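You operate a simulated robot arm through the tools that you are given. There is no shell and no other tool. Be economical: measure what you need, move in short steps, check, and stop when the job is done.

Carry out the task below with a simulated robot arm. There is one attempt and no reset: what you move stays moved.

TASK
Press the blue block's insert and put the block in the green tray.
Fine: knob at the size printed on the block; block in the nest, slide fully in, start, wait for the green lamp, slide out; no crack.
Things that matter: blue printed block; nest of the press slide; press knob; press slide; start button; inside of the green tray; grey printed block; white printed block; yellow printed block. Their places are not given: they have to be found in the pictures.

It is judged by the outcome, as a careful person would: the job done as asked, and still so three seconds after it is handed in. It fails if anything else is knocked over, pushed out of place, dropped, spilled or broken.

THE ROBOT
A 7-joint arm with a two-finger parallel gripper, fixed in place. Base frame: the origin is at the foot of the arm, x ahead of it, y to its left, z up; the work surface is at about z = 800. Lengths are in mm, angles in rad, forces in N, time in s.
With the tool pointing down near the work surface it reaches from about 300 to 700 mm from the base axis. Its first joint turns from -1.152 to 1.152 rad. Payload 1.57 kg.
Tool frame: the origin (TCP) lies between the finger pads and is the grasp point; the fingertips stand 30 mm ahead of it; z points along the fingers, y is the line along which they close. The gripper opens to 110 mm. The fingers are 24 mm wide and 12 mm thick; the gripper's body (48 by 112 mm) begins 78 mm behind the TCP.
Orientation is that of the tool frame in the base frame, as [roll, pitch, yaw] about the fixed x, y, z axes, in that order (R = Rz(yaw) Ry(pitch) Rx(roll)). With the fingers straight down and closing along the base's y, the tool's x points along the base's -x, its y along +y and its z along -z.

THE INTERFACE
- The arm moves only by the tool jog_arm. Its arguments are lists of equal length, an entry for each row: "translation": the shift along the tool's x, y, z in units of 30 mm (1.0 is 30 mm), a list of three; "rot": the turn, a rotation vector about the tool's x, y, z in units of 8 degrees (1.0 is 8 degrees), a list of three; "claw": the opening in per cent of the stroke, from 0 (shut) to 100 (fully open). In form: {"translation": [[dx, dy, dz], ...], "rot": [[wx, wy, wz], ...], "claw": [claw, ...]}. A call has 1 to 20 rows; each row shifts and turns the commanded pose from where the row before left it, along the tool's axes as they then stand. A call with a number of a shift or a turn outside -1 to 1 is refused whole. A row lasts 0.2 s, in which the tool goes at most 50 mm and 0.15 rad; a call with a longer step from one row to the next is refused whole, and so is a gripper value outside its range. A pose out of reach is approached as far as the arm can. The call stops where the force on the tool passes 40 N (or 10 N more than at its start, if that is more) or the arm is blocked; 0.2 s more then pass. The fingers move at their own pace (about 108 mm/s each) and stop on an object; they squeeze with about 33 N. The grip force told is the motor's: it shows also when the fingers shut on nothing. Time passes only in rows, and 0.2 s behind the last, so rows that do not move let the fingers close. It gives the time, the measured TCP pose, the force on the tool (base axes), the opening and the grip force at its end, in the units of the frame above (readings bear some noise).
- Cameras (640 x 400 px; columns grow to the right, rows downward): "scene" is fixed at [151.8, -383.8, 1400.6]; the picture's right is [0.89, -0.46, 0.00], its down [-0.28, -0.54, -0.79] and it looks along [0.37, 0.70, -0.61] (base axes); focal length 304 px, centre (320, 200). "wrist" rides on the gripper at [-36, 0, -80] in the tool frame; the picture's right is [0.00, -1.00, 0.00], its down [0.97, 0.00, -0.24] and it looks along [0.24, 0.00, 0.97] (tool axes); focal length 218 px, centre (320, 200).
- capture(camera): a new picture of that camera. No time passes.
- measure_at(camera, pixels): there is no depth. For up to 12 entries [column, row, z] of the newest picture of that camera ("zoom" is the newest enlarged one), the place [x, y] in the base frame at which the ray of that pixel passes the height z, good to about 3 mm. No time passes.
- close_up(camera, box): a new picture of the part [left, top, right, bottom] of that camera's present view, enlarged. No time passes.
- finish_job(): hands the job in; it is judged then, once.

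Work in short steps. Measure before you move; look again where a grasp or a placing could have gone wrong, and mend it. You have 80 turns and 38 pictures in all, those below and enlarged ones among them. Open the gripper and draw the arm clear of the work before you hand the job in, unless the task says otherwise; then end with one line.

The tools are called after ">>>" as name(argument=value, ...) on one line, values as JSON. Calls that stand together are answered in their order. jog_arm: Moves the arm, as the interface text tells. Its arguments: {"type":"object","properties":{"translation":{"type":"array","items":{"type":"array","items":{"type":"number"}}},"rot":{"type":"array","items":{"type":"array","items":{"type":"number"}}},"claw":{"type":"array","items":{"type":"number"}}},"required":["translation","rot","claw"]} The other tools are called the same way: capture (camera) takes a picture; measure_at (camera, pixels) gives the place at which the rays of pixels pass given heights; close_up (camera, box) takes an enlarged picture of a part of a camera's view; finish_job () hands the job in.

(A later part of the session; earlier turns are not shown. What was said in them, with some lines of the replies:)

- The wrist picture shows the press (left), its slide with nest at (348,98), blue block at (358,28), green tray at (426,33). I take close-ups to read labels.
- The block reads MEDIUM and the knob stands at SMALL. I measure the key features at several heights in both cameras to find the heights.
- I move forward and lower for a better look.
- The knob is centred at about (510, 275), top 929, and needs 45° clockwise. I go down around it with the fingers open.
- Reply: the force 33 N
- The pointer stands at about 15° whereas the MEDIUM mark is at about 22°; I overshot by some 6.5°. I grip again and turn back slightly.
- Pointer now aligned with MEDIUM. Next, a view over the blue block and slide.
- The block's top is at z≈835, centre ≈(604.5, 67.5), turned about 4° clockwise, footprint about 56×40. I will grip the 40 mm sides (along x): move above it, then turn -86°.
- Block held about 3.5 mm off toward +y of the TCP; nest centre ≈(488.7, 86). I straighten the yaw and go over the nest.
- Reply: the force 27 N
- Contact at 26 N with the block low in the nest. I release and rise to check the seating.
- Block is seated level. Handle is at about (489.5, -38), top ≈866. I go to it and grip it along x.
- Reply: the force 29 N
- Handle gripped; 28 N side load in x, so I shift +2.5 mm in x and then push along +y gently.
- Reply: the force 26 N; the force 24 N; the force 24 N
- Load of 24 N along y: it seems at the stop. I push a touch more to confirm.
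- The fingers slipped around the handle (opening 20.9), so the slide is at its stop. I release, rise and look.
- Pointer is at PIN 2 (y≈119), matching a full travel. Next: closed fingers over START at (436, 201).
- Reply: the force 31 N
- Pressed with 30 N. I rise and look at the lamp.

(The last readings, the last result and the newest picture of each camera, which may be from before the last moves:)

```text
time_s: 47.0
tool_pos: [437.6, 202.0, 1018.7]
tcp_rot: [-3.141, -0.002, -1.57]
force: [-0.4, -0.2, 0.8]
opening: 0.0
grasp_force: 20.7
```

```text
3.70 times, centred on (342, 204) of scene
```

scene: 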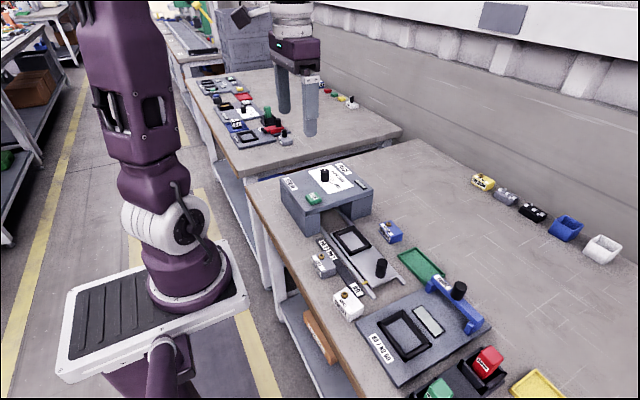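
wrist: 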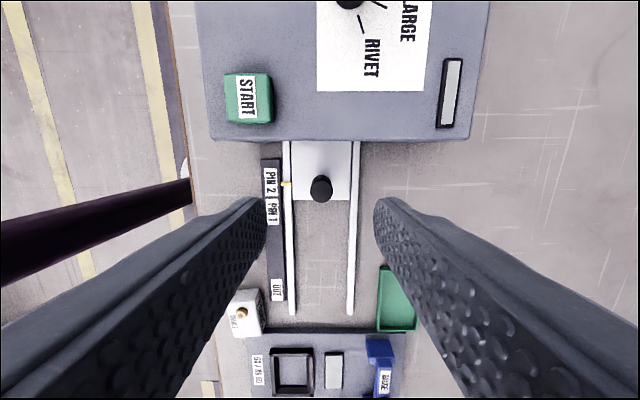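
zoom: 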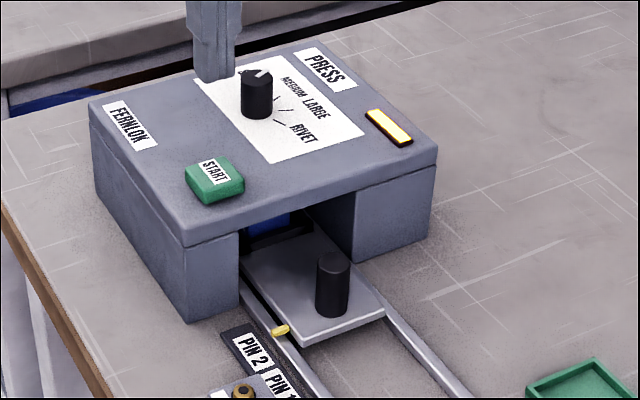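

The lamp is amber: running. I move over the handle and wait.

>>> jog_arm(translation=[[0.65, -0.44, 0], [0.65, -0.44, 0], [0.65, -0.44, 0], [0.63, -0.44, 0], [0, 0, 0], [0, 0, 0], [0, 0, 0], [0, 0, 0], [0, 0, 0], [0, 0, 0], [0, 0, 0], [0, 0, 0], [0, 0, 0], [0, 0, 0], [0, 0, 0], [0, 0, 0], [0, 0, 0], [0, 0, 0], [0, 0, 0], [0, 0, 0]], rot=[[0, 0, 0], [0, 0, 0], [0, 0, 0], [0, 0, 0], [0, 0, 0], [0, 0, 0], [0, 0, 0], [0, 0, 0], [0, 0, 0], [0, 0, 0], [0, 0, 0], [0, 0, 0], [0, 0, 0], [0, 0, 0], [0, 0, 0], [0, 0, 0], [0, 0, 0], [0, 0, 0], [0, 0, 0], [0, 0, 0]], claw=[50, 50, 50, 50, 50, 50, 50, 50, 50, 50, 50, 50, 50, 50, 50, 50, 50, 50, 50, 50])

>>> jog_arm(translation=[[0, 0, 0], [0, 0, 0], [0, 0, 0], [0, 0, 0], [0, 0, 0], [0, 0, 0], [0, 0, 0], [0, 0, 0], [0, 0, 0], [0, 0, 0], [0, 0, 0], [0, 0, 0], [0, 0, 0], [0, 0, 0], [0, 0, 0], [0, 0, 0], [0, 0, 0], [0, 0, 0], [0, 0, 0], [0, 0, 0]], rot=[[0, 0, 0], [0, 0, 0], [0, 0, 0], [0, 0, 0], [0, 0, 0], [0, 0, 0], [0, 0, 0], [0, 0, 0], [0, 0, 0], [0, 0, 0], [0, 0, 0], [0, 0, 0], [0, 0, 0], [0, 0, 0], [0, 0, 0], [0, 0, 0], [0, 0, 0], [0, 0, 0], [0, 0, 0], [0, 0, 0]], claw=[50, 50, 50, 50, 50, 50, 50, 50, 50, 50, 50, 50, 50, 50, 50, 50, 50, 50, 50, 50])

>>> capture(camera="wrist")

```text
time_s: 51.2
tool_pos: [490.3, 122.5, 1019.5]
tcp_rot: [-3.139, 0.001, -1.571]
force: [-0.2, -0.1, -0.2]
opening: 55.1
grasp_force: 0.0
```

```text
time_s: 55.4
tool_pos: [489.3, 123.6, 1019.9]
tcp_rot: [3.141, 0.001, -1.572]
force: [-0.1, 0.3, 0.5]
opening: 54.8
grasp_force: 0.1
```

```text
5 pictures are left
```

wrist: 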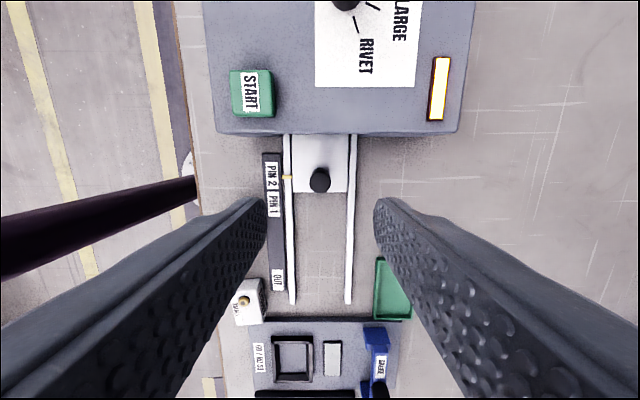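

Still amber. I wait 12 s more before spending another picture.

>>> jog_arm(translation=[[0, 0, 0], [0, 0, 0], [0, 0, 0], [0, 0, 0], [0, 0, 0], [0, 0, 0], [0, 0, 0], [0, 0, 0], [0, 0, 0], [0, 0, 0], [0, 0, 0], [0, 0, 0], [0, 0, 0], [0, 0, 0], [0, 0, 0], [0, 0, 0], [0, 0, 0], [0, 0, 0], [0, 0, 0], [0, 0, 0]], rot=[[0, 0, 0], [0, 0, 0], [0, 0, 0], [0, 0, 0], [0, 0, 0], [0, 0, 0], [0, 0, 0], [0, 0, 0], [0, 0, 0], [0, 0, 0], [0, 0, 0], [0, 0, 0], [0, 0, 0], [0, 0, 0], [0, 0, 0], [0, 0, 0], [0, 0, 0], [0, 0, 0], [0, 0, 0], [0, 0, 0]], claw=[50, 50, 50, 50, 50, 50, 50, 50, 50, 50, 50, 50, 50, 50, 50, 50, 50, 50, 50, 50])

>>> jog_arm(translation=[[0, 0, 0], [0, 0, 0], [0, 0, 0], [0, 0, 0], [0, 0, 0], [0, 0, 0], [0, 0, 0], [0, 0, 0], [0, 0, 0], [0, 0, 0], [0, 0, 0], [0, 0, 0], [0, 0, 0], [0, 0, 0], [0, 0, 0], [0, 0, 0], [0, 0, 0], [0, 0, 0], [0, 0, 0], [0, 0, 0]], rot=[[0, 0, 0], [0, 0, 0], [0, 0, 0], [0, 0, 0], [0, 0, 0], [0, 0, 0], [0, 0, 0], [0, 0, 0], [0, 0, 0], [0, 0, 0], [0, 0, 0], [0, 0, 0], [0, 0, 0], [0, 0, 0], [0, 0, 0], [0, 0, 0], [0, 0, 0], [0, 0, 0], [0, 0, 0], [0, 0, 0]], claw=[50, 50, 50, 50, 50, 50, 50, 50, 50, 50, 50, 50, 50, 50, 50, 50, 50, 50, 50, 50])

>>> jog_arm(translation=[[0, 0, 0], [0, 0, 0], [0, 0, 0], [0, 0, 0], [0, 0, 0], [0, 0, 0], [0, 0, 0], [0, 0, 0], [0, 0, 0], [0, 0, 0], [0, 0, 0], [0, 0, 0], [0, 0, 0], [0, 0, 0], [0, 0, 0], [0, 0, 0], [0, 0, 0], [0, 0, 0], [0, 0, 0], [0, 0, 0]], rot=[[0, 0, 0], [0, 0, 0], [0, 0, 0], [0, 0, 0], [0, 0, 0], [0, 0, 0], [0, 0, 0], [0, 0, 0], [0, 0, 0], [0, 0, 0], [0, 0, 0], [0, 0, 0], [0, 0, 0], [0, 0, 0], [0, 0, 0], [0, 0, 0], [0, 0, 0], [0, 0, 0], [0, 0, 0], [0, 0, 0]], claw=[50, 50, 50, 50, 50, 50, 50, 50, 50, 50, 50, 50, 50, 50, 50, 50, 50, 50, 50, 50])

>>> capture(camera="wrist")

```text
time_s: 59.6
tool_pos: [490.9, 123.0, 1019.0]
tcp_rot: [-3.141, 0.001, -1.572]
force: [-0.7, -0.1, 0.1]
opening: 54.7
grasp_force: 0.0
```

```text
time_s: 63.8
tool_pos: [489.6, 124.2, 1018.4]
tcp_rot: [-3.141, 0.001, -1.57]
force: [0.0, 0.4, 0.4]
opening: 55.0
grasp_force: 0.0
```

```text
time_s: 68.0
tool_pos: [489.9, 122.2, 1019.7]
tcp_rot: [-3.141, -0.001, -1.572]
force: [-0.1, -0.3, -1.4]
opening: 54.8
grasp_force: 0.1
```

```text
4 pictures are left
```

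wrist: 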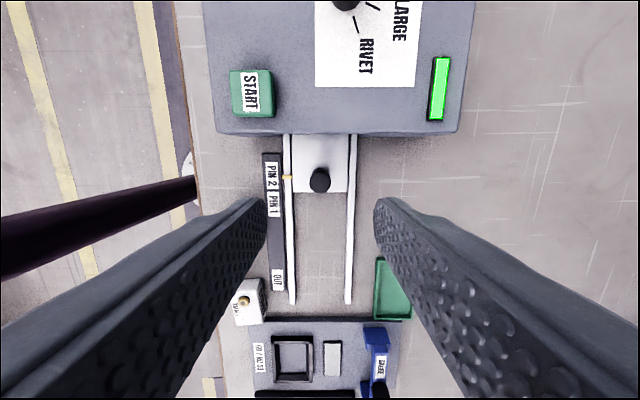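

Green lamp. I descend onto the handle, grip and pull out.

>>> measure_at(camera="wrist", pixels=[[320, 180, 866], [377, 259, 815], [376, 317, 815], [410, 317, 815]])

>>> jog_arm(translation=[[0, 0, 0.9], [0, 0, 0.9], [0, 0, 0.9], [0, 0, 0.9], [0, 0, 0.9], [0, 0, 0.8], [0, 0, 0]], rot=[[0, 0, 0], [0, 0, 0], [0, 0, 0], [0, 0, 0], [0, 0, 0], [0, 0, 0], [0, 0, 0]], claw=[50, 50, 50, 50, 50, 50, 50])

>>> jog_arm(translation=[[0, 0, 0], [0, 0, 0], [0, 0, 0], [0, 0, 0]], rot=[[0, 0, 0], [0, 0, 0], [0, 0, 0], [0, 0, 0]], claw=[30, 10, 10, 10])

```text
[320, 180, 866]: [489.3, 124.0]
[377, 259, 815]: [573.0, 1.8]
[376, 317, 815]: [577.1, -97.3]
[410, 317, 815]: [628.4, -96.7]
```

```text
time_s: 69.6
tool_pos: [490.7, 124.1, 859.6]
tcp_rot: [-3.141, -0.001, -1.571]
force: [-0.1, -0.3, -0.7]
opening: 55.0
grasp_force: 0.0
```

```text
time_s: 70.6
tool_pos: [490.0, 123.9, 859.6]
tcp_rot: [3.14, 0.0, -1.571]
force: [-12.1, 0.2, -0.8]
opening: 23.6
grasp_force: 35.7
```

>>> jog_arm(translation=[[0.2, 0, 0], [0.35, 0, 0], [0.4, 0, 0], [0.4, 0, 0], [0.4, 0, 0], [0.4, 0, 0], [0.4, 0, 0], [0.4, 0, 0], [0.4, 0, 0], [0.4, 0, 0], [0.4, 0, 0], [0.4, 0, 0], [0.3, 0, 0], [0.3, 0, 0], [0.2, 0, 0], [0, 0, 0]], rot=[[0, 0, 0], [0, 0, 0], [0, 0, 0], [0, 0, 0], [0, 0, 0], [0, 0, 0], [0, 0, 0], [0, 0, 0], [0, 0, 0], [0, 0, 0], [0, 0, 0], [0, 0, 0], [0, 0, 0], [0, 0, 0], [0, 0, 0], [0, 0, 0]], claw=[10, 10, 10, 10, 10, 10, 10, 10, 10, 10, 10, 10, 10, 10, 10, 10])

```text
time_s: 74.0
tool_pos: [490.0, -36.1, 859.3]
tcp_rot: [-3.14, 0.0, -1.571]
force: [-9.6, 6.2, 6.5]
opening: 23.7
grasp_force: 35.2
```

>>> jog_arm(translation=[[0.05, 0, 0], [0.05, 0, 0], [0, 0, 0]], rot=[[0, 0, 0], [0, 0, 0], [0, 0, 0]], claw=[10, 10, 10])

>>> jog_arm(translation=[[0, 0, 0], [0, 0, 0], [0, 0, -0.8], [0, 0, -0.8], [0, 0, -0.8], [-0.8, 0, 0], [-0.8, 0, 0], [-0.8, 0, 0], [-0.8, 0, 0], [-0.8, 0, 0], [0, 0, 0]], rot=[[0, 0, 0], [0, 0, 0], [0, 0, 0], [0, 0, 0], [0, 0, 0], [0, 0, 0], [0, 0, 0], [0, 0, 0], [0, 0, 0], [0, 0, 0], [0, 0, 0]], claw=[55, 55, 55, 55, 55, 55, 55, 55, 55, 55, 55])

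>>> capture(camera="wrist")

```text
time_s: 74.8
tool_pos: [488.6, -38.9, 858.6]
tcp_rot: [3.141, 0.003, -1.571]
force: [-15.7, 24.0, -0.6]
opening: 23.8
grasp_force: 35.4
```

```text
time_s: 77.2
tool_pos: [490.7, 81.4, 932.2]
tcp_rot: [-3.141, 0.0, -1.573]
force: [0.0, -0.2, 1.0]
opening: 60.7
grasp_force: 0.0
```

```text
3 pictures are left
```

wrist: 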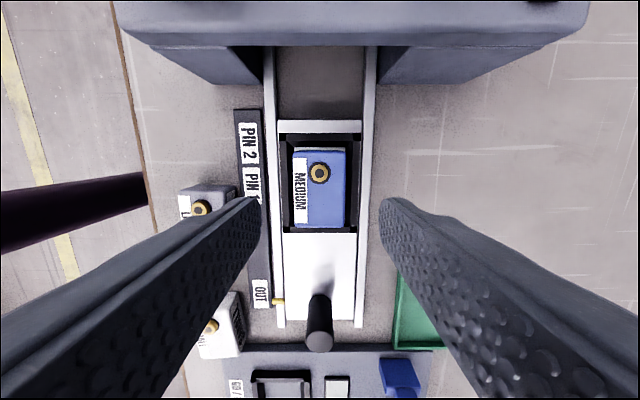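

Slide is out and the block looks whole. I measure the block and grasp it again.

>>> measure_at(camera="wrist", pixels=[[319, 150, 852], [319, 228, 852], [292, 190, 852], [346, 190, 852]])

>>> jog_arm(translation=[[-0.05, 0, 0.7], [0, 0, 0.8], [0, 0, 0.65], [0, 0, 0], [0, 0, 0], [0, 0, 0], [0, 0, 0]], rot=[[0, 0, 0], [0, 0, 0], [0, 0, 0], [0, 0, 0], [0, 0, 0], [0, 0, 0], [0, 0, 0]], claw=[55, 55, 55, 55, 25, 25, 25])

```text
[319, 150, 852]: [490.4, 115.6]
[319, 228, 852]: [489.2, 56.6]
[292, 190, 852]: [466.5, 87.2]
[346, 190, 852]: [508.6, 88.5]
```

```text
time_s: 78.8
tool_pos: [489.6, 80.4, 867.1]
tcp_rot: [3.141, -0.002, -1.572]
force: [-0.5, 0.6, 0.2]
opening: 38.9
grasp_force: 32.9
```

>>> jog_arm(translation=[[0, 0, -0.3], [0, 0, -0.7], [0, 0, -0.8], [0, 0, -0.6], [0, -0.625, 0], [0.6, -0.625, 0], [0.7, -0.625, 0], [0.8, -0.625, 0], [0.8, -0.625, 0], [0.8, -0.625, 0], [0.75, 0, 0], [0, 0, 0]], rot=[[0, 0, 0], [0, 0, 0], [0, 0, 0], [0, 0, 0], [0, 0, 0], [0, 0, 0], [0, 0, 0], [0, 0, 0], [0, 0, 0], [0, 0, 0], [0, 0, 0], [0, 0, 0]], claw=[25, 25, 25, 25, 25, 25, 25, 25, 25, 25, 25, 25])

>>> capture(camera="wrist")

```text
time_s: 81.4
tool_pos: [602.7, -53.8, 939.4]
tcp_rot: [3.14, -0.001, -1.571]
force: [0.0, 0.3, -1.8]
opening: 39.2
grasp_force: 32.9
```

```text
2 pictures are left
```

wrist: 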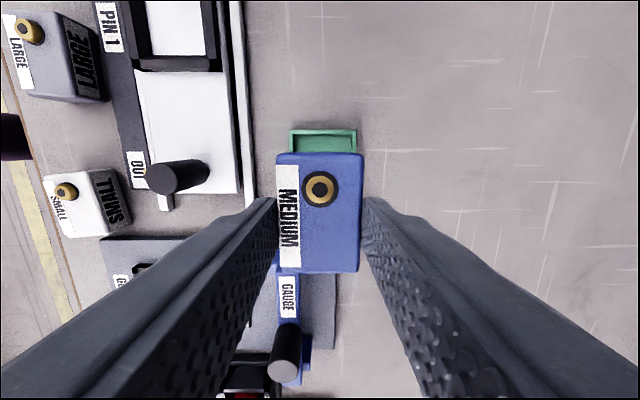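

>>> measure_at(camera="wrist", pixels=[[289, 130, 813], [357, 130, 813], [323, 130, 813], [288, 276, 840], [288, 276, 860], [320, 153, 922], [320, 272, 922], [285, 365, 880]])

```text
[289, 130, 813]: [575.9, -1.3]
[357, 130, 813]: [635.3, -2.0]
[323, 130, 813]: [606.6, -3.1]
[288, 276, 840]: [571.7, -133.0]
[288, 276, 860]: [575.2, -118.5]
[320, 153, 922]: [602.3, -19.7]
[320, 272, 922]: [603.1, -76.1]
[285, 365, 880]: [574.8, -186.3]
```

Tray centre x≈604.5; shift 2 mm and lower.

>>> jog_arm(translation=[[0, -0.06, 0.6], [0, 0, 0.7], [0, 0, 0.6], [0, 0, 0.4], [0, 0, 0.2], [0, 0, 0]], rot=[[0, 0, 0], [0, 0, 0], [0, 0, 0], [0, 0, 0], [0, 0, 0], [0, 0, 0]], claw=[25, 25, 25, 25, 25, 25])

>>> jog_arm(translation=[[0, 0, 0.08], [0, 0, 0.07], [0, 0, 0.05], [0, 0, 0.05], [0, 0, 0]], rot=[[0, 0, 0], [0, 0, 0], [0, 0, 0], [0, 0, 0], [0, 0, 0]], claw=[25, 25, 25, 25, 25])

```text
time_s: 82.8
tool_pos: [604.4, -51.7, 864.2]
tcp_rot: [-3.141, -0.001, -1.57]
force: [-1.0, -0.1, -0.4]
opening: 39.2
grasp_force: 32.8
```

```text
time_s: 84.0
tool_pos: [605.3, -51.6, 855.8]
tcp_rot: [-3.14, -0.001, -1.57]
force: [-0.6, -0.1, -0.6]
opening: 39.3
grasp_force: 33.1
```

>>> jog_arm(translation=[[0, 0, 0.04], [0, 0, 0.04], [0, 0, 0.04], [0, 0, 0]], rot=[[0, 0, 0], [0, 0, 0], [0, 0, 0], [0, 0, 0]], claw=[25, 25, 25, 25])

>>> close_up(camera="scene", box=[370, 210, 466, 282])

```text
time_s: 85.0
tool_pos: [604.3, -50.7, 852.0]
tcp_rot: [3.141, 0.0, -1.571]
force: [-0.2, 0.2, -1.2]
opening: 39.2
grasp_force: 33.5
```

```text
5.56 times, centred on (418, 246) of scene
```

zoom: 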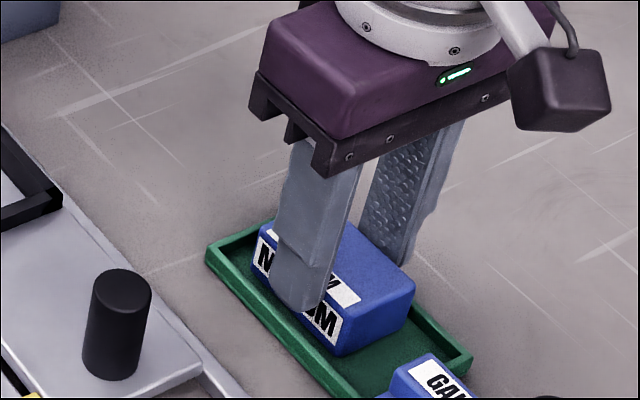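

>>> jog_arm(translation=[[0, 0, 0.03], [0, 0, 0.03], [0, 0, 0]], rot=[[0, 0, 0], [0, 0, 0], [0, 0, 0]], claw=[25, 25, 25])

```text
time_s: 85.8
tool_pos: [604.9, -51.9, 850.5]
tcp_rot: [3.141, 0.0, -1.57]
force: [-0.3, 0.1, 3.8]
opening: 39.1
grasp_force: 32.9
```

Touching the tray floor. I open only to about 52 mm, rise straight up, and check.

>>> jog_arm(translation=[[0, 0, 0], [0, 0, 0], [0, 0, -0.3], [0, 0, -0.7], [0, 0, -0.8], [0, 0, -0.8], [0, 0, -0.8], [-0.5, 0, -0.8], [-0.8, 0, 0], [-0.8, 0, 0], [-0.8, 0, 0], [0, 0, 0]], rot=[[0, 0, 0], [0, 0, 0], [0, 0, 0], [0, 0, 0], [0, 0, 0], [0, 0, 0], [0, 0, 0], [0, 0, 0], [0, 0, 0], [0, 0, 0], [0, 0, 0], [0, 0, 0]], claw=[47, 47, 47, 47, 47, 47, 60, 60, 60, 60, 60, 60])

>>> capture(camera="scene")

```text
time_s: 88.4
tool_pos: [604.9, 35.7, 978.6]
tcp_rot: [-3.141, -0.001, -1.57]
force: [1.1, -0.7, 0.4]
opening: 65.9
grasp_force: 0.0
```

```text
0 pictures are left
```

scene: 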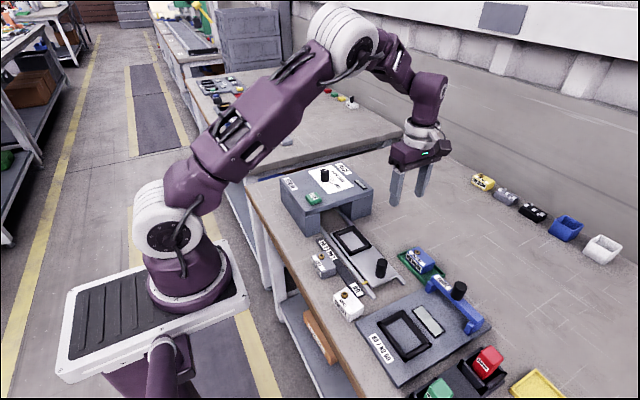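

The block sits in the green tray, the slide is out, the other blocks have not moved, and the arm is clear and open.

>>> finish_job()

```text
The job is handed in.
```

The blue block's insert is pressed: knob at MEDIUM as printed on the block, slide fully in, and green lamp seen before I drew the slide out. The block is now in the green tray with no crack visible, and nothing else was moved.
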